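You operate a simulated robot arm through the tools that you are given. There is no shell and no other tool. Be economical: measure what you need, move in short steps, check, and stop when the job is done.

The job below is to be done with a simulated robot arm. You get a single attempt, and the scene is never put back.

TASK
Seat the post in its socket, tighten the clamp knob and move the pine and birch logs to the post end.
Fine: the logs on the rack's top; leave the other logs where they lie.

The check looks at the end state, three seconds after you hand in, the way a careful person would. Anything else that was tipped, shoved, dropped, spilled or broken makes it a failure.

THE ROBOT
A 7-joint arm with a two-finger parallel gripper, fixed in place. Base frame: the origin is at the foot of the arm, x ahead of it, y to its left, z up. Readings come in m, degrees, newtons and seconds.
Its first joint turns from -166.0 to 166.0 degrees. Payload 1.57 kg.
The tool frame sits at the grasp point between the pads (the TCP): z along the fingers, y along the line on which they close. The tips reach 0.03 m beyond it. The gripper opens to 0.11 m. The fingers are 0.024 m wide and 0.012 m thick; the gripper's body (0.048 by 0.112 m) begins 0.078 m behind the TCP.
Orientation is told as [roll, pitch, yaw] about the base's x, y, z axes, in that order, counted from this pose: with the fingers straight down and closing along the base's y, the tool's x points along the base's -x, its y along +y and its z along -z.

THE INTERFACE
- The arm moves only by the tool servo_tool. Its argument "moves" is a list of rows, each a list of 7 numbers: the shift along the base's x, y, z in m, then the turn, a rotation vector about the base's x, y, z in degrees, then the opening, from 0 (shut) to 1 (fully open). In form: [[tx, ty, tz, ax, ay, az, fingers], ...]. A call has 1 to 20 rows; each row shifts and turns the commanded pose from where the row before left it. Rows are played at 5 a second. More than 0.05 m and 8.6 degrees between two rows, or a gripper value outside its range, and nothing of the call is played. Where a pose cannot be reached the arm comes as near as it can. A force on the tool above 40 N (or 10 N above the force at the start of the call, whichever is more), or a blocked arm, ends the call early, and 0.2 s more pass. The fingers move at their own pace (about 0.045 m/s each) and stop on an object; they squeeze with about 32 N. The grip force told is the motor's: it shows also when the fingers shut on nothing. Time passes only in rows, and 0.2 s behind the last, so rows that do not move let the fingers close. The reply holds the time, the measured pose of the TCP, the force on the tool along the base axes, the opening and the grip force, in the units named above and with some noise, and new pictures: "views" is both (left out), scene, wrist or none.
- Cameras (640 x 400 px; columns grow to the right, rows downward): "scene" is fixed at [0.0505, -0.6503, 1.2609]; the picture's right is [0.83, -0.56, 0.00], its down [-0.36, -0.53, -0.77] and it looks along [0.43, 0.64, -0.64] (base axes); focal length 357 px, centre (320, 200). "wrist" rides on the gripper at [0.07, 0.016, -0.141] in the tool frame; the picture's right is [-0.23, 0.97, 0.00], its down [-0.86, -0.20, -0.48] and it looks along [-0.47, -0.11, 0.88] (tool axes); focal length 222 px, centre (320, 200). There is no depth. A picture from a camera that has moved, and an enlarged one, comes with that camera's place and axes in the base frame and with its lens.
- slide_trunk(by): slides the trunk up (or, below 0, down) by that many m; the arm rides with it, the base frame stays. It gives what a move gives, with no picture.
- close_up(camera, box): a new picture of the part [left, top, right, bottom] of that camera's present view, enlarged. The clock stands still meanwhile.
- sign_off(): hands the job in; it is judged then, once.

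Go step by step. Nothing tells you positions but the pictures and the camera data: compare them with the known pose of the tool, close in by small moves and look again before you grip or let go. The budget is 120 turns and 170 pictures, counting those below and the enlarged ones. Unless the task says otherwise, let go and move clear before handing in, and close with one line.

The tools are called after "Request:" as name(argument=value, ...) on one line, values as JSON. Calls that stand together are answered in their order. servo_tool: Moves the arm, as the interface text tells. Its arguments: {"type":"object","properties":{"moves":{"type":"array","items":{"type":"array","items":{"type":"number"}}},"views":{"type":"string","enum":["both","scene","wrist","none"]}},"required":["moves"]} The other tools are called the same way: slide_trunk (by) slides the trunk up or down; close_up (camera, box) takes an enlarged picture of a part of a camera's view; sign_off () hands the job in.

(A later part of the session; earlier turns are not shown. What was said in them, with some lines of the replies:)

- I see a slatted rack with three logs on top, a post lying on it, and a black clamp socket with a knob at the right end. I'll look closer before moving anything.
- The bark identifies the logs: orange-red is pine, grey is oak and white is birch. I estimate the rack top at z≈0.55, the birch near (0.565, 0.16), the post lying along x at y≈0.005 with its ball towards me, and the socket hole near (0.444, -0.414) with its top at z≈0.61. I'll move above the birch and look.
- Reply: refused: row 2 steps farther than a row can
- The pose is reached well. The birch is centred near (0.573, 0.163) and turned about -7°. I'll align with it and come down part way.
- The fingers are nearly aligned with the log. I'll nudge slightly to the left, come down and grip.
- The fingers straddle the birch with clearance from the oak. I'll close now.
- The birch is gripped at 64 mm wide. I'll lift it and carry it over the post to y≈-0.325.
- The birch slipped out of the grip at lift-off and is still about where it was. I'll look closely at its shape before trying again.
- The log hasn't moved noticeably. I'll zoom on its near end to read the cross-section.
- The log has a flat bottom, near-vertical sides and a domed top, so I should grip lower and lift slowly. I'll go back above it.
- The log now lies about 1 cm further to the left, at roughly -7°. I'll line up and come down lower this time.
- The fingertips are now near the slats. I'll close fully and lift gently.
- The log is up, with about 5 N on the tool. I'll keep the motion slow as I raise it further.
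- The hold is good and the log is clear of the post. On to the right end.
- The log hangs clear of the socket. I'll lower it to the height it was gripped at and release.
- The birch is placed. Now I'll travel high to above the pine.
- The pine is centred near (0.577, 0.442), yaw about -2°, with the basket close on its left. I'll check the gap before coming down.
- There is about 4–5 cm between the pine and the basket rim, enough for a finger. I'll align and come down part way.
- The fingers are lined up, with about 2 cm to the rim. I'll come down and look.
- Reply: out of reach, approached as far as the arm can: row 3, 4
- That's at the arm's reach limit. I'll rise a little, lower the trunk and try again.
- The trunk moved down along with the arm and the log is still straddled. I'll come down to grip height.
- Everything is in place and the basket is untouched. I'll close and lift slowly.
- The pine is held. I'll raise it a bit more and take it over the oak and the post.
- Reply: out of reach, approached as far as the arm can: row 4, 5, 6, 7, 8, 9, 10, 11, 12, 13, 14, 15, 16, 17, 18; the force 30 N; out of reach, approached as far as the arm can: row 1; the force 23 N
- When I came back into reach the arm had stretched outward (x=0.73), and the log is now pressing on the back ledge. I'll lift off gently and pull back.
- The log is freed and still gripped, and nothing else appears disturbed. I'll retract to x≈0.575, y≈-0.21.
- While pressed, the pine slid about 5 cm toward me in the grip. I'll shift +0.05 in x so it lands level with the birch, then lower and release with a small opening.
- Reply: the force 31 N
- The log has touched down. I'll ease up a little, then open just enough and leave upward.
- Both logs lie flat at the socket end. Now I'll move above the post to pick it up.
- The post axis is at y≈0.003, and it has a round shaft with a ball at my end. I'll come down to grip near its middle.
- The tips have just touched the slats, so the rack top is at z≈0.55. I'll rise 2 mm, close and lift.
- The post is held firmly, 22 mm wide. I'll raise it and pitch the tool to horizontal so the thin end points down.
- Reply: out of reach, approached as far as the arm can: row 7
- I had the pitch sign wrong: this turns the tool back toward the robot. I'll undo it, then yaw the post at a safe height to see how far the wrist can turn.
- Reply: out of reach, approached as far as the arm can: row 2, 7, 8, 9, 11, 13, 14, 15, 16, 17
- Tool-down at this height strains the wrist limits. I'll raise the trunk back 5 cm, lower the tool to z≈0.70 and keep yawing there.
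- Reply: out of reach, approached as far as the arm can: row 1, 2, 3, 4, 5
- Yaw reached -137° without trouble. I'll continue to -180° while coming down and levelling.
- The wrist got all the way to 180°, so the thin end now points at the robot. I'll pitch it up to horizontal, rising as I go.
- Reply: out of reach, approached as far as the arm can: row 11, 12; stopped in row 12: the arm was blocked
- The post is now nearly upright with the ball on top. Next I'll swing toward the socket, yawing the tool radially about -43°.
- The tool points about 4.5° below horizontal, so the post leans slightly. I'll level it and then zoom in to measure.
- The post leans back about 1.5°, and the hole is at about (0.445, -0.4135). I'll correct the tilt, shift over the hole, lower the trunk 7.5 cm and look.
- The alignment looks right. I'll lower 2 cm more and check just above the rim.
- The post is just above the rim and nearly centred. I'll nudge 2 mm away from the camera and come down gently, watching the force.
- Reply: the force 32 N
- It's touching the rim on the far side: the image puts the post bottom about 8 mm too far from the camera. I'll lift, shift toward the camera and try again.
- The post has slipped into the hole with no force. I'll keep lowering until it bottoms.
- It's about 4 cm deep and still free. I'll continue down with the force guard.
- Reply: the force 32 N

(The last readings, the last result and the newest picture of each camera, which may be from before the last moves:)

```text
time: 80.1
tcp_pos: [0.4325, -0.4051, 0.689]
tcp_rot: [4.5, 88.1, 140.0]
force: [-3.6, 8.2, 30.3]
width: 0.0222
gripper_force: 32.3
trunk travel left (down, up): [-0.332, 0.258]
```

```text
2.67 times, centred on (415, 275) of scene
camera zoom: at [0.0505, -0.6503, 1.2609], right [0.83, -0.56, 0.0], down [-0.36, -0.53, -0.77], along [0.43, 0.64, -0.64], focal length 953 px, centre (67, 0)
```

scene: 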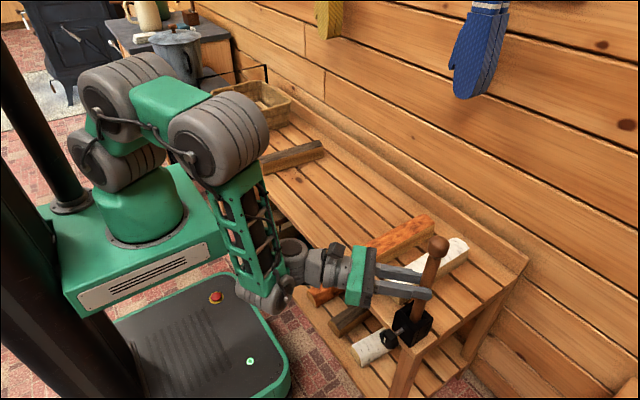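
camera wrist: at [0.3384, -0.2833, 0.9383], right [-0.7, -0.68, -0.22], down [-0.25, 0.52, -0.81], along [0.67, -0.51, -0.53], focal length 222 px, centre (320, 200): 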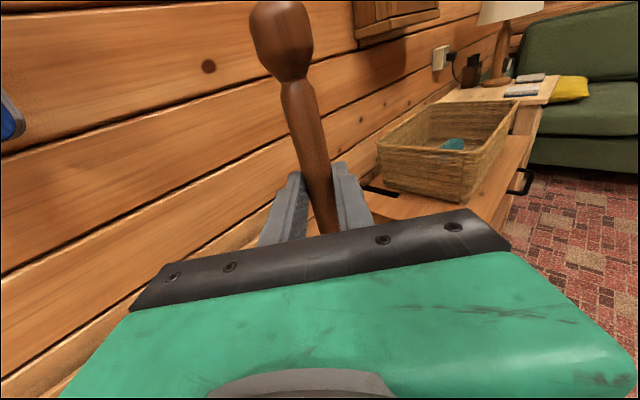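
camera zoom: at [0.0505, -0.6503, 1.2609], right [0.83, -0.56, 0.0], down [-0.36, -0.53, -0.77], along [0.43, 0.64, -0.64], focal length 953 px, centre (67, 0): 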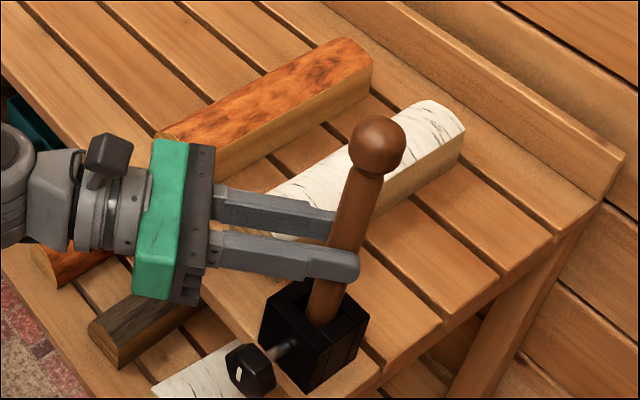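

The post has bottomed about 63 mm deep, with 30 N of reaction. I'll relax, open and back the hand straight off.

Request:
servo_tool(moves=[[0, 0, 0.004, 0, 0, 0, 0], [0, 0, 0, 0, 0, 0, 0.5], [0, 0, 0, 0, 0, 0, 0.5], [0, 0, 0, 0, 0, 0, 0.5], [-0.02, 0.02, 0, 0, 0, 0, 0.5], [-0.025, 0.025, 0, 0, 0, 0, 0.5], [-0.025, 0.025, 0, 0, 0, 0, 0.5], [0, 0, 0, 0, 0, 0, 0.5]])

Request:
close_up(camera="scene", box=[360, 220, 460, 360])

```text
time: 81.9
tcp_pos: [0.3677, -0.3414, 0.6933]
tcp_rot: [4.0, 87.3, 139.2]
force: [0.5, 0.3, -0.2]
width: 0.0551
gripper_force: 0.2
out of reach, approached as far as the arm can: row 7
trunk travel left (down, up): [-0.332, 0.258]
camera wrist: at [0.2604, -0.2549, 0.772], right [-0.69, -0.69, -0.22], down [-0.23, 0.5, -0.83], along [0.68, -0.53, -0.51], focal length 222 px, centre (320, 200)
```

scene: 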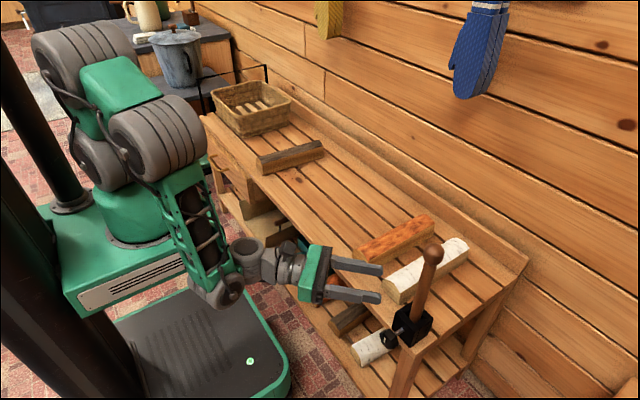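
wrist: 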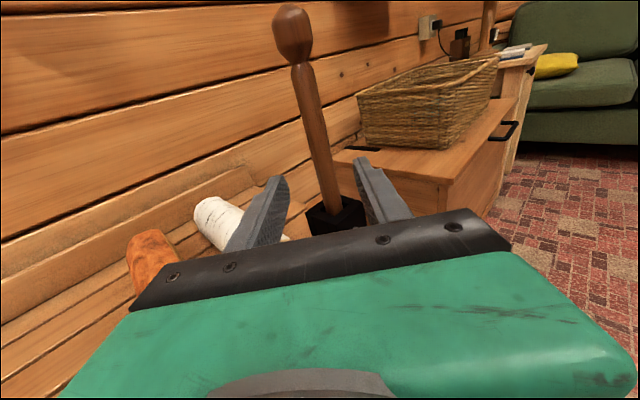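

```text
2.86 times, centred on (410, 290) of scene
camera zoom: at [0.0505, -0.6503, 1.2609], right [0.83, -0.56, 0.0], down [-0.36, -0.53, -0.77], along [0.43, 0.64, -0.64], focal length 1021 px, centre (63, -57)
```

zoom: 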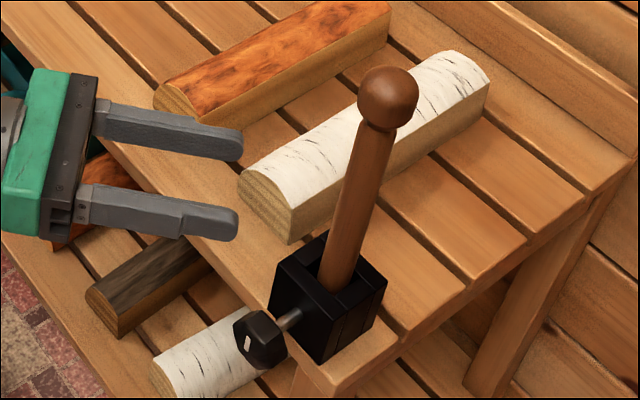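

The post stands in its socket. The clamp knob is near (0.38, -0.4135, 0.575), with its axis along x. I'll try bringing the tool around to point along +x in front of it.

Request:
servo_tool(moves=[[-0.01, -0.012, 0, 0, 0, 7.2, 0.6], [-0.01, -0.012, 0, 0, 0, 7.2, 0.6], [-0.01, -0.012, 0, 0, 0, 7.2, 0.6], [-0.01, -0.012, 0, 0, 0, 7.2, 0.6], [-0.01, -0.012, 0, 0, 0, 7.2, 0.6], [-0.01, -0.012, 0, 0, 0, 6, 0.6], [0, 0, 0, 0, 0, 0, 0.6]])

```text
time: 83.5
tcp_pos: [0.334, -0.3844, 0.6948]
tcp_rot: [3.9, 87.4, 164.4]
force: [-0.6, 0.3, 0.7]
width: 0.066
gripper_force: 0.0
out of reach, approached as far as the arm can: row 4, 5, 6
trunk travel left (down, up): [-0.332, 0.258]
camera wrist: at [0.1993, -0.3517, 0.7719], right [-0.34, -0.92, -0.22], down [-0.42, 0.36, -0.83], along [0.84, -0.18, -0.51], focal length 222 px, centre (320, 200)
```

scene: 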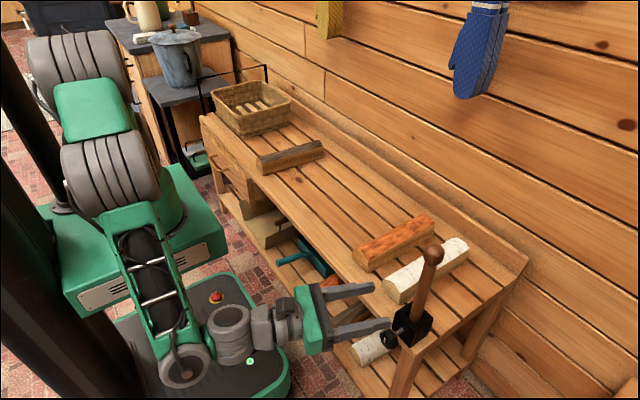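
wrist: 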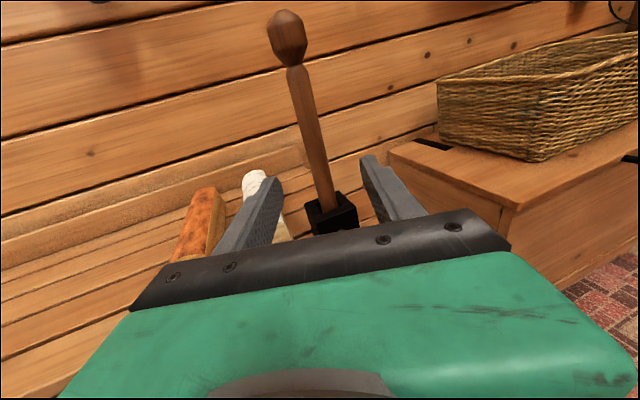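

The yaw stops near -15°. Rolling the tool backward about its axis unwinds the wrist and sets up a long clockwise stroke, so I'll roll -88° and then finish the yaw.

Request:
servo_tool(moves=[[0, 0, 0, -7.7, 2.16, 0.3, 0.6], [0, 0, 0, -7.7, 2.16, 0.3, 0.6], [0, 0, 0, -7.7, 2.16, 0.3, 0.6], [0, 0, 0, -7.7, 2.16, 0.3, 0.6], [0, 0, 0, -7.7, 2.16, 0.3, 0.6], [0, 0, 0, -7.7, 2.16, 0.3, 0.6], [0, 0, 0, -7.7, 2.16, 0.3, 0.6], [0, 0, 0, -7.7, 2.16, 0.3, 0.6], [0, 0, 0, -7.7, 2.16, 0.3, 0.6], [0, 0, 0, -7.7, 2.16, 0.3, 0.6], [0, 0, 0, -7.7, 2.16, 0.3, 0.6], [0, 0, 0, 0, 0, 5, 0.6], [0, 0, 0, 0, 0, 5, 0.6], [0, 0, 0, 0, 0, 5, 0.6], [0, 0, 0, 0, 0, 0, 0.6]])

```text
time: 86.7
tcp_pos: [0.3388, -0.3869, 0.6953]
tcp_rot: [87.5, 37.9, -111.4]
force: [-0.3, -0.8, 0.2]
width: 0.0661
gripper_force: 0.1
out of reach, approached as far as the arm can: row 2, 3, 5, 7, 9, 11, 12, 13, 14
trunk travel left (down, up): [-0.332, 0.258]
camera wrist: at [0.2242, -0.2969, 0.7576], right [-0.24, -0.74, 0.63], down [-0.66, -0.35, -0.67], along [0.71, -0.58, -0.4], focal length 222 px, centre (320, 200)
```

scene: 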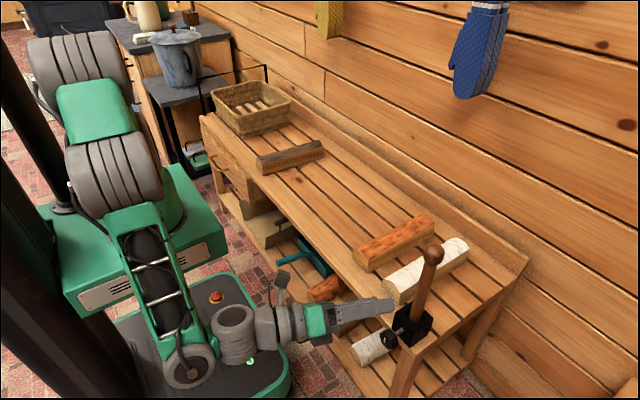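
wrist: 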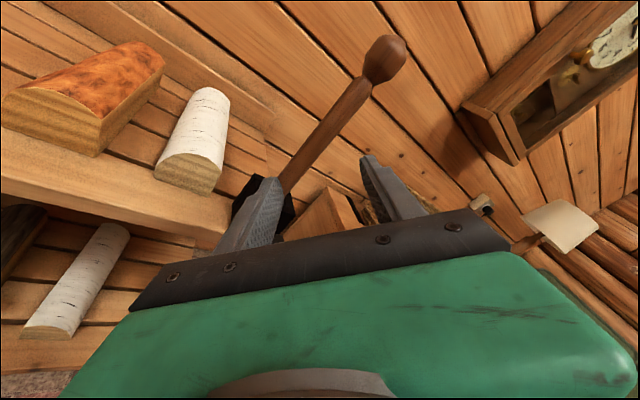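

The wrist is at its limits in this configuration. I'll back off, return to tool-down and unwind the yaw, then approach the knob in the natural pose with the tool slanted about 45°.

Request:
servo_tool(moves=[[-0.01, 0.02, 0.02, 0, 0, 0, 0.6], [0, 0.02, 0.02, 2.7, 7.5, 0, 0.6], [0.01, 0.02, 0.02, 2.7, 7.5, 0, 0.6], [0.01, 0.02, 0.02, 2.7, 7.5, 0, 0.6], [0.01, 0.02, 0.01, 2.7, 7.5, 0, 0.6], [0.02, 0.02, 0, 2.7, 7.5, 0, 0.6], [0.02, 0.02, 0, 2.7, 7.5, 0, 0.6], [0.02, 0.02, 0, 2.7, 7.5, 0, 0.6], [0.01, 0.02, 0, 2.7, 7.5, 0, 0.6], [0.01, 0.02, 0, 2.7, 7.5, 0, 0.6], [0.01, 0.02, 0, 2.7, 7.5, 0, 0.6], [0, 0, 0, 2.7, 7.5, 0, 0.6], [0, 0, 0, 0, 0, 0, 0.6]])

```text
time: 89.5
tcp_pos: [0.4549, -0.1703, 0.7878]
tcp_rot: [0.2, 0.1, -147.8]
force: [0.4, 0.9, -0.7]
width: 0.0662
gripper_force: 0.0
out of reach, approached as far as the arm can: row 1
trunk travel left (down, up): [-0.332, 0.258]
camera wrist: at [0.5229, -0.1461, 0.9303], right [0.33, -0.94, 0.0], down [-0.83, -0.29, 0.48], along [-0.45, -0.16, -0.88], focal length 222 px, centre (320, 200)
```

scene: 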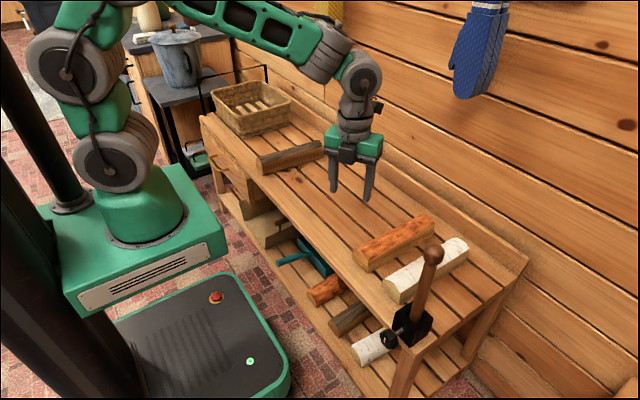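
wrist: 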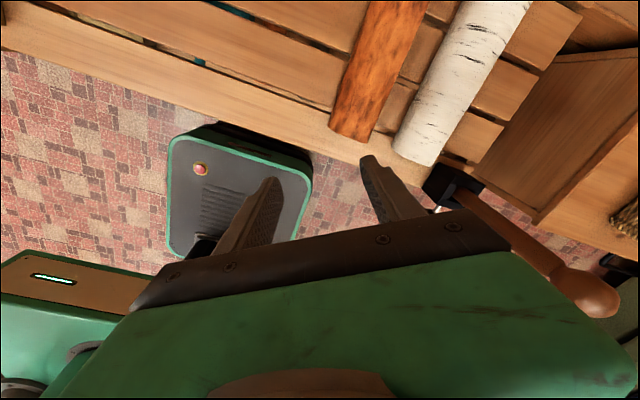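

Tool-down at yaw -148°, as predicted. I'll unwind to yaw 0 here.

Request:
servo_tool(moves=[[0, 0, 0, 0, 0, 8.2, 0.6], [0, 0, 0, 0, 0, 8.2, 0.6], [0, 0, 0, 0, 0, 8.2, 0.6], [0, 0, 0, 0, 0, 8.2, 0.6], [0, 0, 0, 0, 0, 8.2, 0.6], [0, 0, 0, 0, 0, 8.2, 0.6], [0, 0, 0, 0, 0, 8.2, 0.6], [0, 0, 0, 0, 0, 8.2, 0.6], [0, 0, 0, 0, 0, 8.2, 0.6], [0, 0, 0, 0, 0, 8.2, 0.6], [0, 0, 0, 0, 0, 8.2, 0.6], [0, 0, 0, 0, 0, 8.2, 0.6], [0, 0, 0, 0, 0, 8.2, 0.6], [0, 0, 0, 0, 0, 8.2, 0.6], [0, 0, 0, 0, 0, 8.2, 0.6], [0, 0, 0, 0, 0, 8.2, 0.6], [0, 0, 0, 0, 0, 8.2, 0.6], [0, 0, 0, 0, 0, 8.2, 0.6], [0, 0, 0, 0, 0, 0, 0.6]], views="none")

Request:
close_up(camera="scene", box=[375, 310, 425, 360])

```text
time: 93.5
tcp_pos: [0.4554, -0.1707, 0.7866]
tcp_rot: [0.4, 0.1, 0.1]
force: [-0.6, -0.5, -0.2]
width: 0.0659
gripper_force: 0.1
trunk travel left (down, up): [-0.332, 0.258]
```

```text
8.00 times, centred on (400, 335) of scene
camera zoom: at [0.0505, -0.6503, 1.2609], right [0.83, -0.56, 0.0], down [-0.36, -0.53, -0.77], along [0.43, 0.64, -0.64], focal length 2859 px, centre (-320, -880)
```

zoom: 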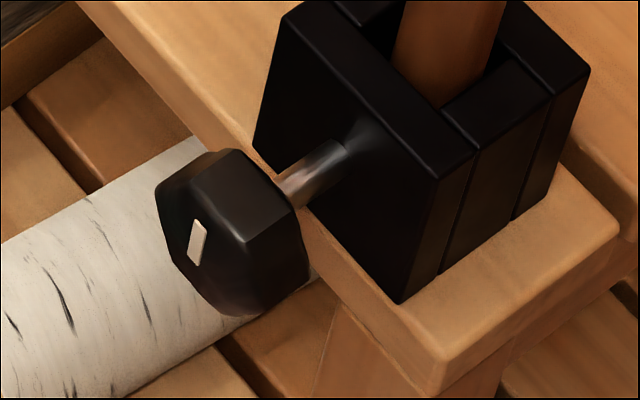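

The wrist is back to nominal. The knob axis is around y=-0.4135, z≈0.58, with the knob body at x≈0.365–0.392. I'll pitch the tool to 45° and come in front of it.

Request:
servo_tool(moves=[[-0.024, -0.013, -0.006, 0, -7.5, 0, 0.6], [-0.024, -0.013, -0.006, 0, -7.5, 0, 0.6], [-0.024, -0.013, -0.006, 0, -7.5, 0, 0.6], [-0.024, -0.013, -0.006, 0, -7.5, 0, 0.6], [-0.024, -0.013, -0.006, 0, -7.5, 0, 0.6], [-0.024, -0.013, -0.006, 0, -7.5, 0, 0.6], [0, -0.03, -0.02, 0, 0, 0, 0.6], [0, -0.03, -0.02, 0, 0, 0, 0.6], [0, -0.035, -0.02, 0, 0, 0, 0.6], [0, -0.035, -0.02, 0, 0, 0, 0.6], [0, -0.034, -0.02, 0, 0, 0, 0.6], [0, 0, 0, 0, 0, 0, 0.6]])

```text
time: 96.1
tcp_pos: [0.3092, -0.4126, 0.6504]
tcp_rot: [0.5, -44.8, -0.1]
force: [0.0, -0.3, 0.2]
width: 0.0659
gripper_force: 0.0
trunk travel left (down, up): [-0.332, 0.258]
camera wrist: at [0.1614, -0.3959, 0.7043], right [0.16, 0.97, 0.17], down [0.27, -0.2, 0.94], along [0.95, -0.11, -0.29], focal length 222 px, centre (320, 200)
```

scene: 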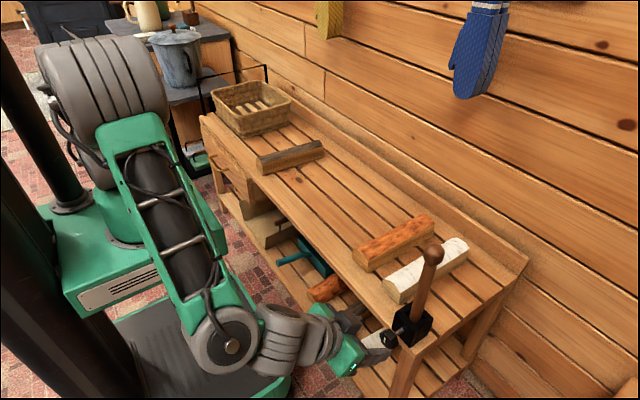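
wrist: 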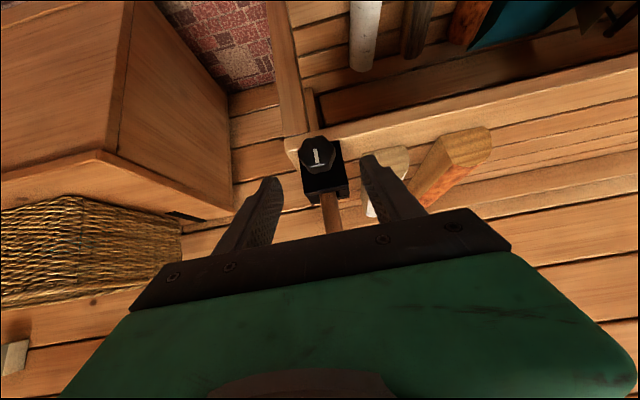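

That pose is reached easily, and the wrist camera now faces the knob. I'll zoom in on it.

Request:
close_up(camera="wrist", box=[280, 115, 370, 205])

Request:
close_up(camera="scene", box=[330, 290, 440, 380])

```text
4.44 times, centred on (325, 160) of wrist
camera zoom: at [0.1614, -0.3959, 0.7043], right [0.16, 0.97, 0.17], down [0.27, -0.2, 0.94], along [0.95, -0.11, -0.29], focal length 987 px, centre (298, 378)
```

zoom: 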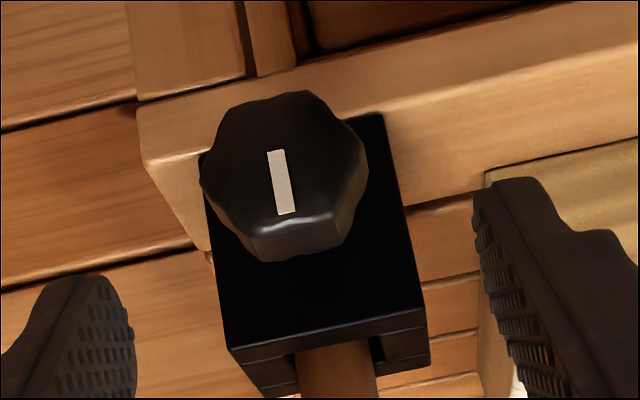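

```text
4.44 times, centred on (385, 335) of scene
camera zoom: at [0.0505, -0.6503, 1.2609], right [0.83, -0.56, 0.0], down [-0.36, -0.53, -0.77], along [0.43, 0.64, -0.64], focal length 1588 px, centre (31, -400)
```

zoom: 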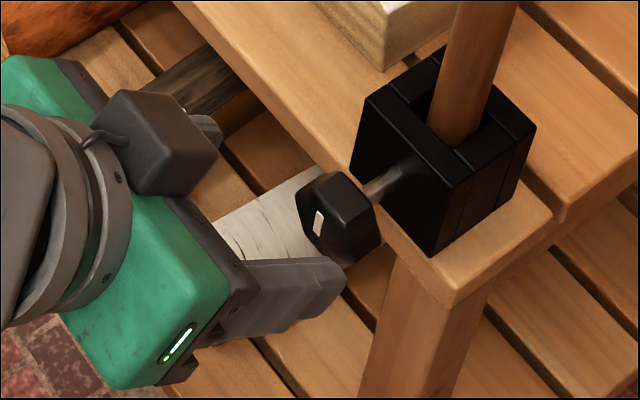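

It's a lobed hex knob about 39 mm across with an upright pointer mark, centred at about (0.379, -0.4145, 0.588). I'll roll the hand to -48° about the knob axis to set up a clockwise stroke.

Request:
servo_tool(moves=[[-0.0015, 0.0095, -0.0015, -8, 0, 0, 0.6], [-0.0015, 0.0095, -0.0015, -8, 0, 0, 0.6], [-0.0015, 0.0095, -0.0015, -8, 0, 0, 0.6], [-0.0015, 0.0095, -0.0015, -8, 0, 0, 0.6], [-0.0015, 0.0095, -0.0015, -8, 0, 0, 0.6], [-0.0015, 0.0095, -0.0015, -8, 0, 0, 0.6], [0, 0, 0, 0, 0, 0, 0.6]])

```text
time: 97.7
tcp_pos: [0.3016, -0.355, 0.643]
tcp_rot: [-57.3, -28.2, 36.4]
force: [-1.1, -0.1, 0.9]
width: 0.0661
gripper_force: 0.0
trunk travel left (down, up): [-0.332, 0.258]
camera wrist: at [0.1536, -0.3067, 0.6669], right [0.16, 0.77, -0.61], down [0.27, 0.56, 0.78], along [0.95, -0.29, -0.12], focal length 222 px, centre (320, 200)
```

scene: 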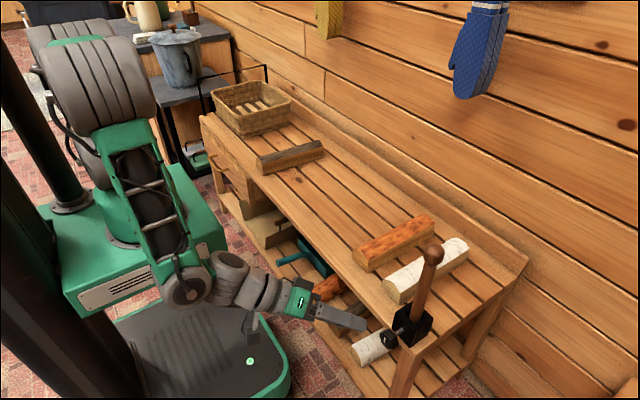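
wrist: 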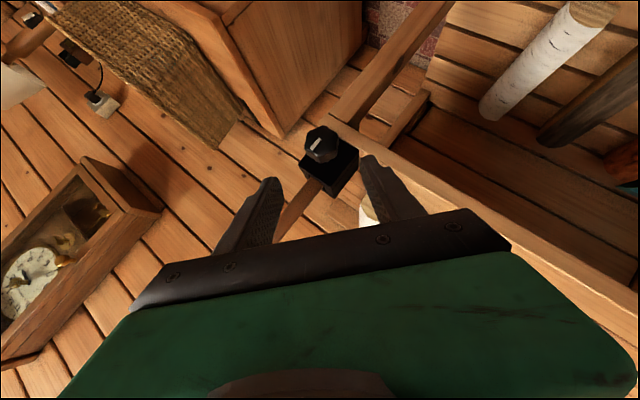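

The knob triangulates consistently at y≈-0.412, z≈0.59. I'll approach along the tool axis.

Request:
servo_tool(moves=[[0.02, -0.0147, -0.0137, 0, 0, 0, 0.6], [0.02, -0.0147, -0.0137, 0, 0, 0, 0.6], [0.015, -0.011, -0.0103, 0, 0, 0, 0.6], [0, 0, 0, 0, 0, 0, 0.6]])

Request:
close_up(camera="scene", box=[350, 290, 440, 370])

Request:
close_up(camera="wrist", box=[230, 90, 430, 240])

```text
time: 98.7
tcp_pos: [0.3573, -0.3963, 0.6048]
tcp_rot: [-57.1, -28.2, 36.4]
force: [-0.2, -0.6, -0.4]
width: 0.0661
gripper_force: 0.0
trunk travel left (down, up): [-0.332, 0.258]
camera wrist: at [0.2095, -0.3473, 0.629], right [0.16, 0.77, -0.61], down [0.27, 0.56, 0.78], along [0.95, -0.29, -0.12], focal length 222 px, centre (320, 200)
```

scene: 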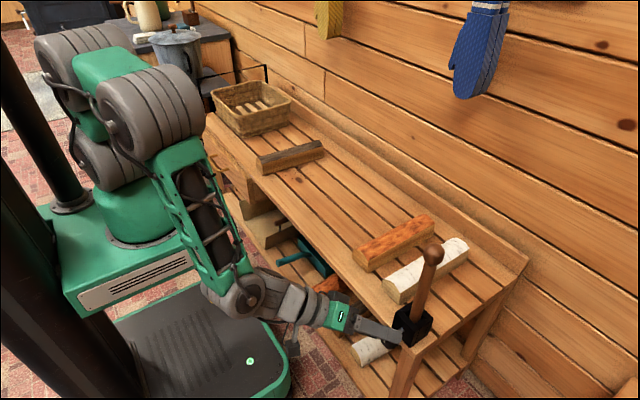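
wrist: 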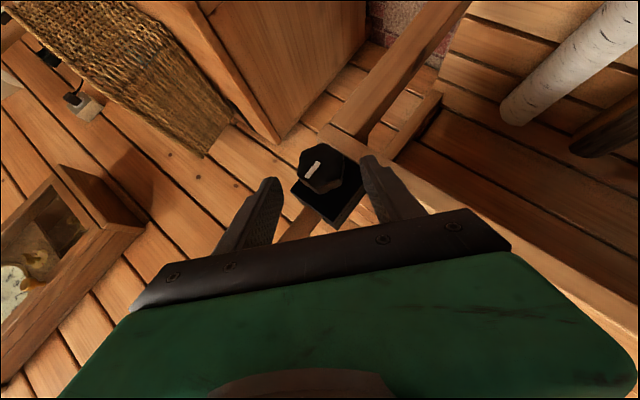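

```text
5.00 times, centred on (395, 330) of scene
camera zoom: at [0.0505, -0.6503, 1.2609], right [0.83, -0.56, 0.0], down [-0.36, -0.53, -0.77], along [0.43, 0.64, -0.64], focal length 1787 px, centre (-55, -450)
```

zoom: 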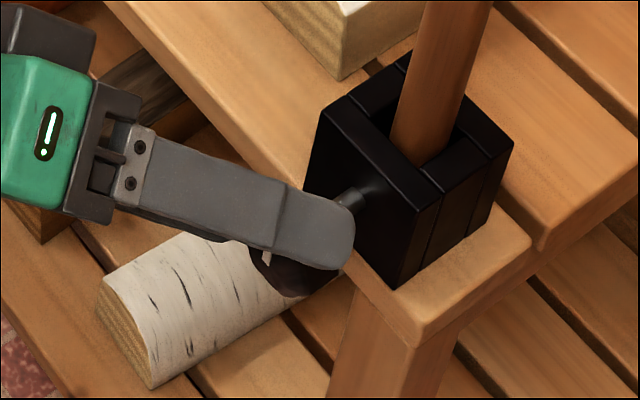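

```text
2.67 times, centred on (330, 165) of wrist
camera zoom: at [0.2095, -0.3473, 0.629], right [0.16, 0.77, -0.61], down [0.27, 0.56, 0.78], along [0.95, -0.29, -0.12], focal length 592 px, centre (293, 293)
```

zoom: 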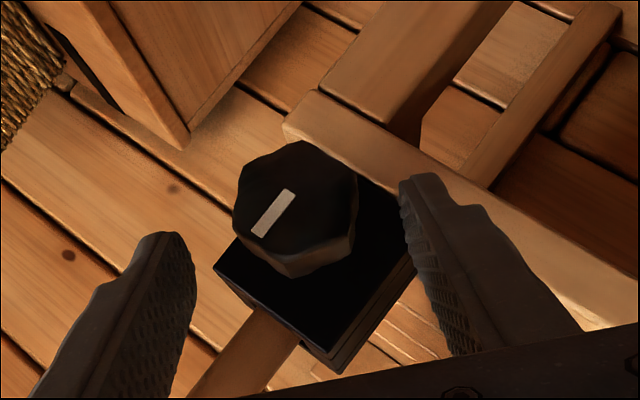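

The fingers straddle the knob well. I'll advance about 2 cm more and close.

Request:
servo_tool(moves=[[0.0065, -0.0052, -0.0055, 0, 0, 0, 0.6], [0.0065, -0.0052, -0.0055, 0, 0, 0, 0.6], [0, 0, 0, 0, 0, 0, 0.6], [0, 0, 0, 0, 0, 0, 0], [0, 0, 0, 0, 0, 0, 0], [0, 0, 0, 0, 0, 0, 0], [0, 0, 0, 0, 0, 0, 0]])

Request:
close_up(camera="wrist", box=[230, 90, 430, 240])

```text
time: 100.3
tcp_pos: [0.3692, -0.4049, 0.593]
tcp_rot: [-57.0, -28.3, 36.3]
force: [-0.1, 3.7, -5.3]
width: 0.0376
gripper_force: 34.5
trunk travel left (down, up): [-0.332, 0.258]
camera wrist: at [0.222, -0.3564, 0.6177], right [0.16, 0.78, -0.61], down [0.27, 0.56, 0.78], along [0.95, -0.29, -0.12], focal length 222 px, centre (320, 200)
```

scene: 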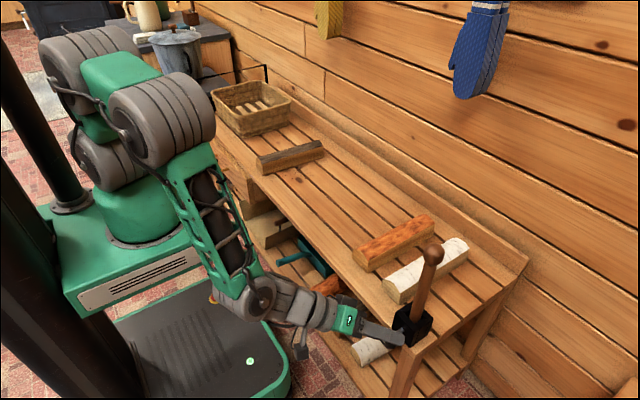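
wrist: 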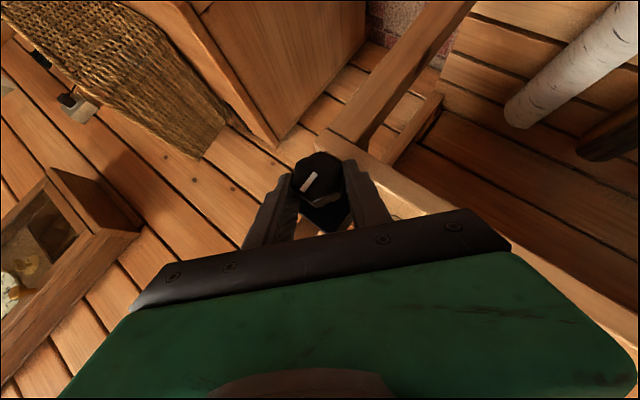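

```text
2.67 times, centred on (330, 165) of wrist
camera zoom: at [0.222, -0.3564, 0.6177], right [0.16, 0.78, -0.61], down [0.27, 0.56, 0.78], along [0.95, -0.29, -0.12], focal length 592 px, centre (293, 293)
```

zoom: 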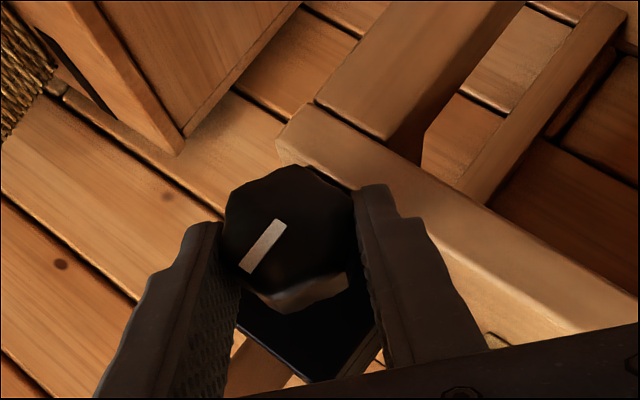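

The knob is gripped. I'll turn it clockwise as seen from the knob side (+x) about its axis, in 8° steps for 48°, then check.

Request:
servo_tool(moves=[[0, -0.00085, 0.0008, 8, 0, 0, 0], [0, -0.00096, 0.0007, 8, 0, 0, 0], [0, -0.00105, 0.00056, 8, 0, 0, 0], [0, -0.0011, 0.0004, 8, 0, 0, 0], [0, -0.00116, 0.00025, 8, 0, 0, 0], [0, -0.0012, 0.0001, 8, 0, 0, 0], [0, 0, 0, 0, 0, 0, 0]], views="none")

Request:
close_up(camera="wrist", box=[230, 90, 430, 240])

Request:
close_up(camera="scene", box=[350, 290, 440, 370])

```text
time: 101.9
tcp_pos: [0.3691, -0.4149, 0.5977]
tcp_rot: [0.3, -44.9, -0.1]
force: [4.2, -9.0, 0.5]
width: 0.0374
gripper_force: 42.9
trunk travel left (down, up): [-0.332, 0.258]
```

```text
2.67 times, centred on (330, 165) of wrist
camera zoom: at [0.2217, -0.3983, 0.65], right [0.16, 0.97, 0.16], down [0.27, -0.2, 0.94], along [0.95, -0.11, -0.29], focal length 592 px, centre (293, 293)
```

zoom: 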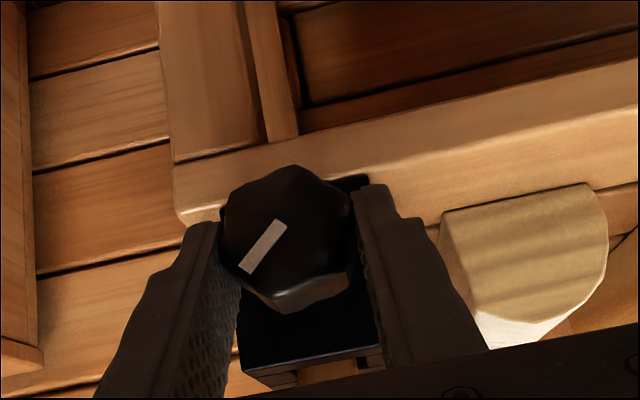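

```text
5.00 times, centred on (395, 330) of scene
camera zoom: at [0.0505, -0.6503, 1.2609], right [0.83, -0.56, 0.0], down [-0.36, -0.53, -0.77], along [0.43, 0.64, -0.64], focal length 1787 px, centre (-55, -450)
```

zoom: 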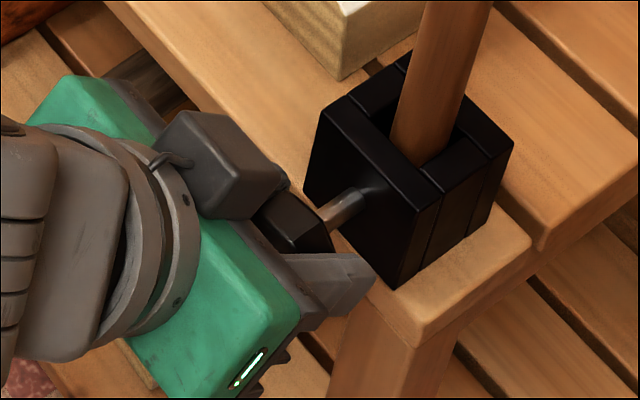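

The mark follows the hand, so the knob is turning. I'll continue to +48°.

Request:
servo_tool(moves=[[0, -0.0012, -0.0001, 8, 0, 0, 0], [0, -0.0012, -0.00025, 8, 0, 0, 0], [0, -0.0011, -0.0004, 8, 0, 0, 0], [0, -0.00105, -0.00056, 8, 0, 0, 0], [0, -0.00096, -0.0007, 8, 0, 0, 0], [0, -0.00085, -0.0008, 8, 0, 0, 0], [0, 0, 0, 0, 0, 0, 0]], views="scene")

Request:
close_up(camera="wrist", box=[230, 90, 430, 240])

```text
time: 103.2
tcp_pos: [0.3682, -0.4196, 0.591]
tcp_rot: [52.1, -30.6, -35.2]
force: [-4.0, -13.4, -17.3]
width: 0.0371
gripper_force: 43.4
out of reach, approached as far as the arm can: row 6
trunk travel left (down, up): [-0.332, 0.258]
stopped in row 6: the force on the tool passed its limit (the readings are from after the stop); the commanded pose is now the measured one
```

scene: 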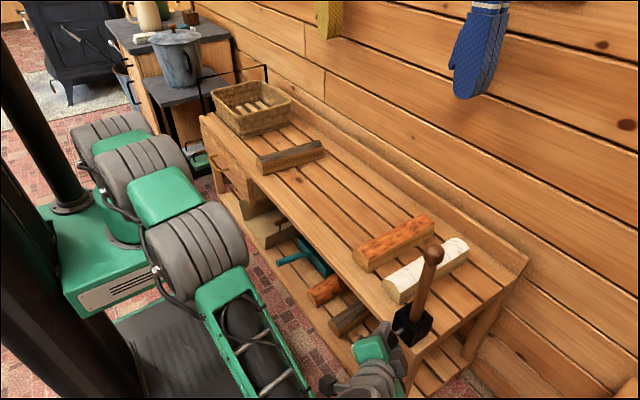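

```text
2.67 times, centred on (330, 165) of wrist
camera zoom: at [0.2207, -0.4393, 0.6438], right [0.19, 0.6, 0.78], down [0.26, -0.79, 0.55], along [0.95, 0.1, -0.3], focal length 592 px, centre (293, 293)
```

zoom: 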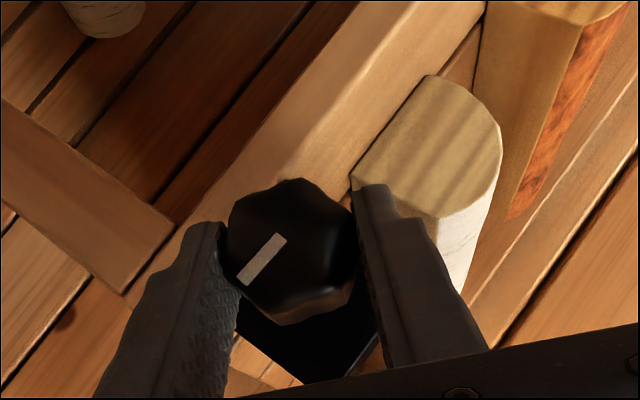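

That's about 90° of turn; the stop was the arm's reach. I'll open, swing back around the knob and regrip for another stroke.

Request:
servo_tool(moves=[[0, 0, 0, 0, 0, 0, 0.6], [0, 0, 0, 0, 0, 0, 0.6], [0, 0.0012, 0.0008, -8.3, 0, 0, 0.6], [0, 0.0012, 0.0008, -8.3, 0, 0, 0.6], [0, 0.0012, 0.0008, -8.3, 0, 0, 0.6], [0, 0.0012, 0.0006, -8.3, 0, 0, 0.6], [0, 0.0012, 0.0004, -8.3, 0, 0, 0.6], [0, 0.0012, 0, -8.3, 0, 0, 0.6], [0, 0.0012, 0, -8.3, 0, 0, 0.6], [0, 0.0012, -0.0003, -8.3, 0, 0, 0.6], [0, 0.0012, -0.0004, -8.3, 0, 0, 0.6], [0, 0.0012, -0.0006, -8.3, 0, 0, 0.6], [0, 0.0012, -0.0006, -8.3, 0, 0, 0.6], [0, 0, 0, 0, 0, 0, 0.6]], views="none")

Request:
close_up(camera="wrist", box=[230, 90, 430, 240])

```text
time: 106.2
tcp_pos: [0.3679, -0.4068, 0.5965]
tcp_rot: [-59.0, -28.6, 36.8]
force: [-0.8, 0.4, -0.1]
width: 0.0661
gripper_force: 0.0
trunk travel left (down, up): [-0.332, 0.258]
```

```text
2.67 times, centred on (330, 165) of wrist
camera zoom: at [0.221, -0.3547, 0.616], right [0.18, 0.76, -0.62], down [0.26, 0.58, 0.78], along [0.95, -0.3, -0.09], focal length 592 px, centre (293, 293)
```

zoom: 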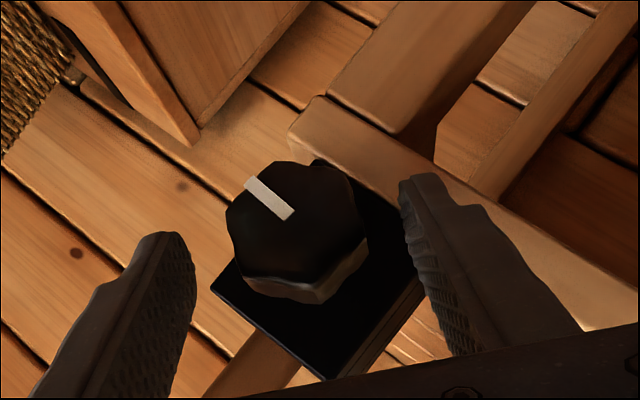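

The knob kept its roughly 90° turn. Second stroke: close and turn.

Request:
servo_tool(moves=[[0, 0.001, -0.002, 0, 0, 0, 0.3], [0, 0, 0, 0, 0, 0, 0], [0, 0, 0, 0, 0, 0, 0], [0, 0, 0, 0, 0, 0, 0], [0, -0.00085, 0.0008, 8, 0, 0, 0], [0, -0.00096, 0.0007, 8, 0, 0, 0], [0, -0.00105, 0.00056, 8, 0, 0, 0], [0, -0.0011, 0.0004, 8, 0, 0, 0], [0, -0.00116, 0.00025, 8, 0, 0, 0], [0, -0.0012, 0.0001, 8, 0, 0, 0], [0, -0.0012, -0.0001, 8, 0, 0, 0], [0, -0.0012, -0.00025, 8, 0, 0, 0], [0, -0.0011, -0.0004, 8, 0, 0, 0], [0, -0.00105, -0.00056, 8, 0, 0, 0], [0, -0.00096, -0.0007, 8, 0, 0, 0], [0, 0, 0, 0, 0, 0, 0]], views="none")

Request:
close_up(camera="wrist", box=[230, 90, 430, 240])

Request:
close_up(camera="scene", box=[350, 220, 470, 370])

```text
time: 109.3
tcp_pos: [0.3683, -0.4226, 0.5967]
tcp_rot: [39.8, -37.1, -28.5]
force: [-15.6, -10.4, 0.0]
width: 0.0377
gripper_force: 44.1
trunk travel left (down, up): [-0.332, 0.258]
stopped in row 15: the force on the tool passed its limit (the readings are from after the stop); the commanded pose is now the measured one
```

```text
2.67 times, centred on (330, 165) of wrist
camera zoom: at [0.2208, -0.4284, 0.6512], right [0.19, 0.75, 0.63], down [0.25, -0.66, 0.71], along [0.95, 0.03, -0.31], focal length 592 px, centre (293, 293)
```

zoom: 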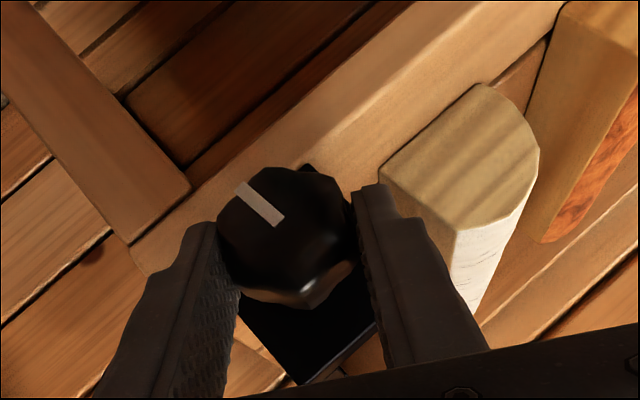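

```text
2.67 times, centred on (410, 295) of scene
camera zoom: at [0.0505, -0.6503, 1.2609], right [0.83, -0.56, 0.0], down [-0.36, -0.53, -0.77], along [0.43, 0.64, -0.64], focal length 953 px, centre (80, -53)
```

zoom: 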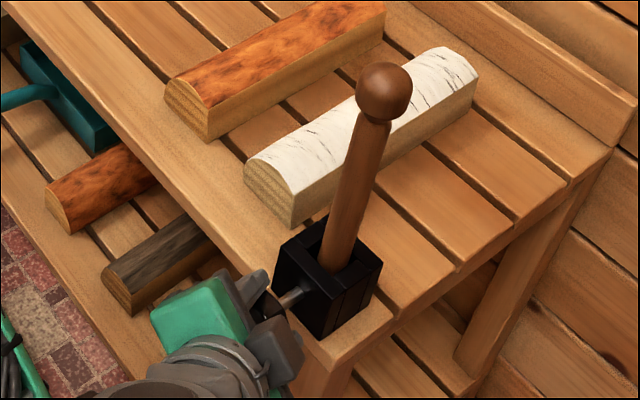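

There's no slip at the fingers, and the knob has turned about 175° in total. I'll swing back for another stroke.

Request:
servo_tool(moves=[[0, 0, 0, 0, 0, 0, 0.6], [0, 0, 0, 0, 0, 0, 0.6], [0, 0.0015, 0.0002, -8.4, 0, 0, 0.6], [0, 0.0015, 0.0002, -8.4, 0, 0, 0.6], [0, 0.0015, 0.0002, -8.4, 0, 0, 0.6], [0, 0.0015, 0.0002, -8.4, 0, 0, 0.6], [0, 0.0015, 0, -8.4, 0, 0, 0.6], [0, 0.0015, -0.0004, -8.4, 0, 0, 0.6], [0, 0.0015, -0.0006, -8.4, 0, 0, 0.6], [0, 0.0015, -0.0006, -8.4, 0, 0, 0.6], [0, 0.0015, -0.0006, -8.4, 0, 0, 0.6], [0, 0.0015, -0.0006, -8.4, 0, 0, 0.6], [0, 0, 0, 0, 0, 0, 0.6]], views="none")

Request:
close_up(camera="wrist", box=[230, 90, 430, 240])

```text
time: 112.1
tcp_pos: [0.3702, -0.4053, 0.5946]
tcp_rot: [-63.2, -26.2, 38.7]
force: [0.5, -0.4, -0.3]
width: 0.0662
gripper_force: 0.1
trunk travel left (down, up): [-0.332, 0.258]
```

```text
2.67 times, centred on (330, 165) of wrist
camera zoom: at [0.2223, -0.3523, 0.6101], right [0.18, 0.71, -0.68], down [0.25, 0.63, 0.73], along [0.95, -0.31, -0.06], focal length 592 px, centre (293, 293)
```

zoom: 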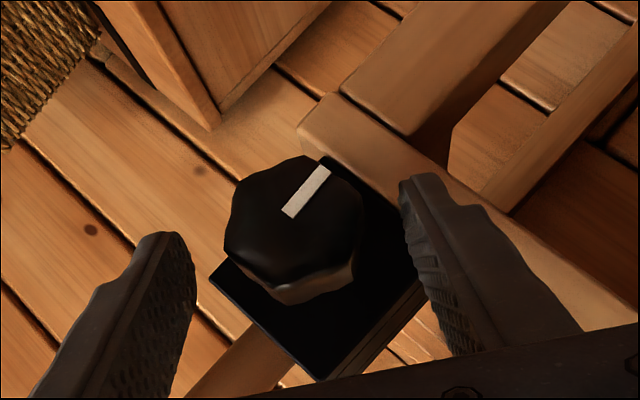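

The mark is now opposite its starting side, about 180°. Third stroke.

Request:
servo_tool(moves=[[0, 0, 0, 0, 0, 0, 0.3], [0, 0, 0, 0, 0, 0, 0], [0, 0, 0, 0, 0, 0, 0], [0, 0, 0, 0, 0, 0, 0], [0, -0.0008, 0.0009, 8, 0, 0, 0], [0, -0.0009, 0.0008, 8, 0, 0, 0], [0, -0.00105, 0.0006, 8, 0, 0, 0], [0, -0.0011, 0.0005, 8, 0, 0, 0], [0, -0.00116, 0.0003, 8, 0, 0, 0], [0, -0.0012, 0.0001, 8, 0, 0, 0], [0, -0.0012, 0, 8, 0, 0, 0], [0, -0.0012, -0.0002, 8, 0, 0, 0], [0, -0.0011, -0.0004, 8, 0, 0, 0], [0, -0.00105, -0.0005, 8, 0, 0, 0], [0, -0.00096, -0.0006, 8, 0, 0, 0], [0, 0, 0, 0, 0, 0, 0]], views="none")

Request:
close_up(camera="wrist", box=[230, 90, 430, 240])

Request:
close_up(camera="scene", box=[375, 290, 435, 350])

```text
time: 115.5
tcp_pos: [0.3707, -0.4226, 0.5979]
tcp_rot: [43.5, -35.2, -31.2]
force: [-13.4, -12.5, -6.2]
width: 0.0375
gripper_force: 43.3
trunk travel left (down, up): [-0.332, 0.258]
stopped in row 16: the force on the tool passed its limit (the readings are from after the stop); the commanded pose is now the measured one
```

```text
2.67 times, centred on (330, 165) of wrist
camera zoom: at [0.2223, -0.4318, 0.6509], right [0.19, 0.71, 0.68], down [0.25, -0.71, 0.66], along [0.95, 0.04, -0.31], focal length 592 px, centre (293, 293)
```

zoom: 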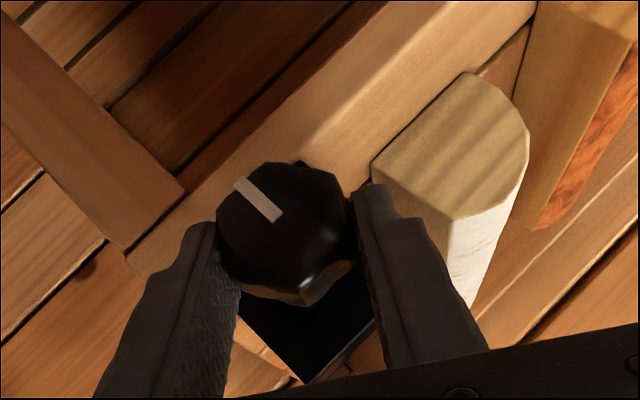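

```text
6.67 times, centred on (405, 320) of scene
camera zoom: at [0.0505, -0.6503, 1.2609], right [0.83, -0.56, 0.0], down [-0.36, -0.53, -0.77], along [0.43, 0.64, -0.64], focal length 2382 px, centre (-247, -600)
```

zoom: 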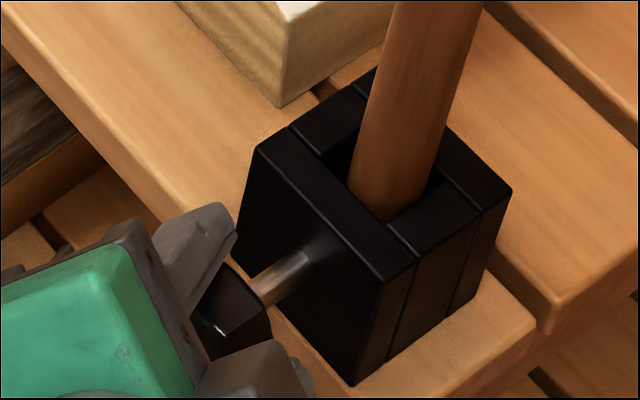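

The knob's angle matches the end of the second stroke: the fingers slipped round it this time, so it has stopped tight at about 180°. I'll open and back away along the tool axis.

Request:
servo_tool(moves=[[0, 0, 0, 0, 0, 0, 0.65], [0, 0, 0, 0, 0, 0, 0.65], [-0.021, -0.015, 0.015, 0, 0, 0, 0.65], [-0.028, -0.02, 0.02, 0, 0, 0, 0.65], [-0.028, -0.01, 0.02, -8, 0, 0, 0.65], [0, 0.02, 0.03, -8, 0, 0, 0.65], [0, 0.03, 0.03, -8, 0, 0, 0.65], [0, 0.035, 0.02, -8, 0, 0, 0.65], [0, 0.04, 0, -8, 0, 0, 0.65], [0, 0.04, 0, 0, 0, 0, 0.65], [0, 0.04, 0, 0, 0, 0, 0.65], [0, 0, 0, 0, 0, 0, 0.65]])

Request:
close_up(camera="scene", box=[340, 210, 480, 370])

Request:
close_up(camera="scene", box=[375, 300, 435, 360])

```text
time: 118.1
tcp_pos: [0.2936, -0.2599, 0.7345]
tcp_rot: [-8.2, -45.5, 4.0]
force: [0.5, -0.4, 0.0]
width: 0.0717
gripper_force: 0.1
trunk travel left (down, up): [-0.332, 0.258]
camera wrist: at [0.1459, -0.2338, 0.7815], right [0.19, 0.98, 0.07], down [0.25, -0.11, 0.96], along [0.95, -0.17, -0.27], focal length 222 px, centre (320, 200)
```

scene: 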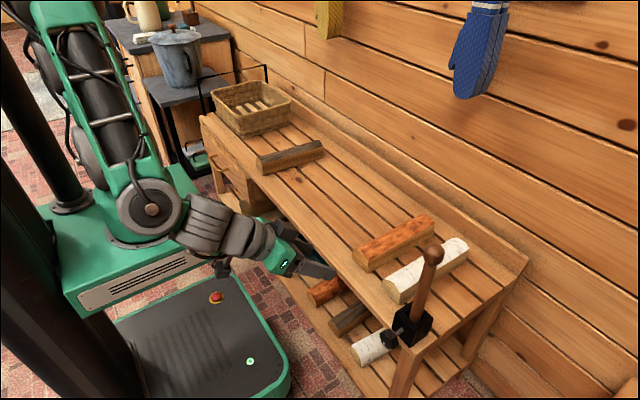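
wrist: 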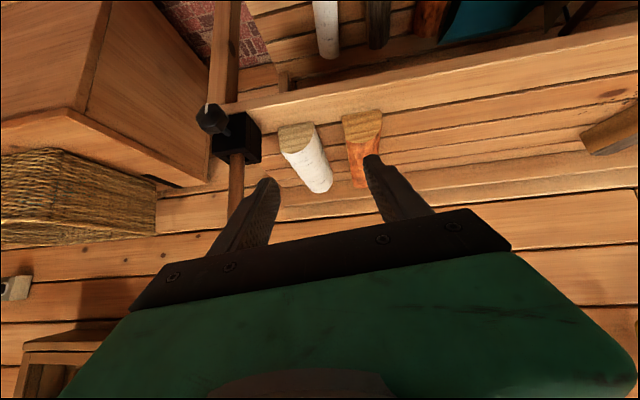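

```text
2.50 times, centred on (410, 290) of scene
camera zoom: at [0.0505, -0.6503, 1.2609], right [0.83, -0.56, 0.0], down [-0.36, -0.53, -0.77], along [0.43, 0.64, -0.64], focal length 893 px, centre (95, -25)
```

zoom: 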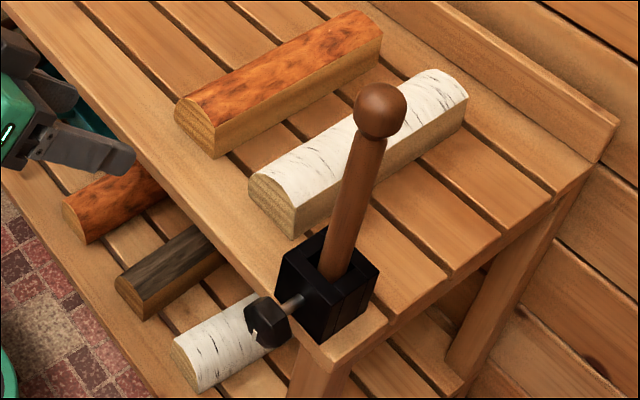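

```text
6.67 times, centred on (405, 330) of scene
camera zoom: at [0.0505, -0.6503, 1.2609], right [0.83, -0.56, 0.0], down [-0.36, -0.53, -0.77], along [0.43, 0.64, -0.64], focal length 2382 px, centre (-247, -667)
```

zoom: 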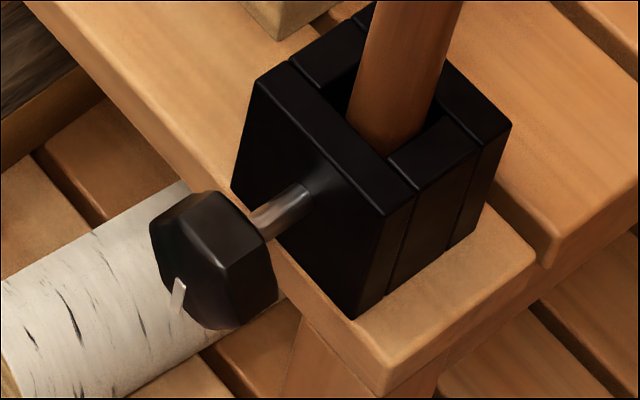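

The post stands seated, and the knob's mark has turned about 180° to a firm stop. Pine and birch lie flat at the post end, the oak, basket and shelf logs look untouched, and the arm is clear, so I'm handing in.

Request:
sign_off()

```text
The job is handed in.
```

The job is handed in: the post is seated in its socket, the clamp knob is tightened to its stop, and the pine and birch logs lie on the rack top at the post end. Along the way the birch slipped from the grip once, and the pine was pressed against the back ledge before I freed it; the last pictures show nothing else moved.
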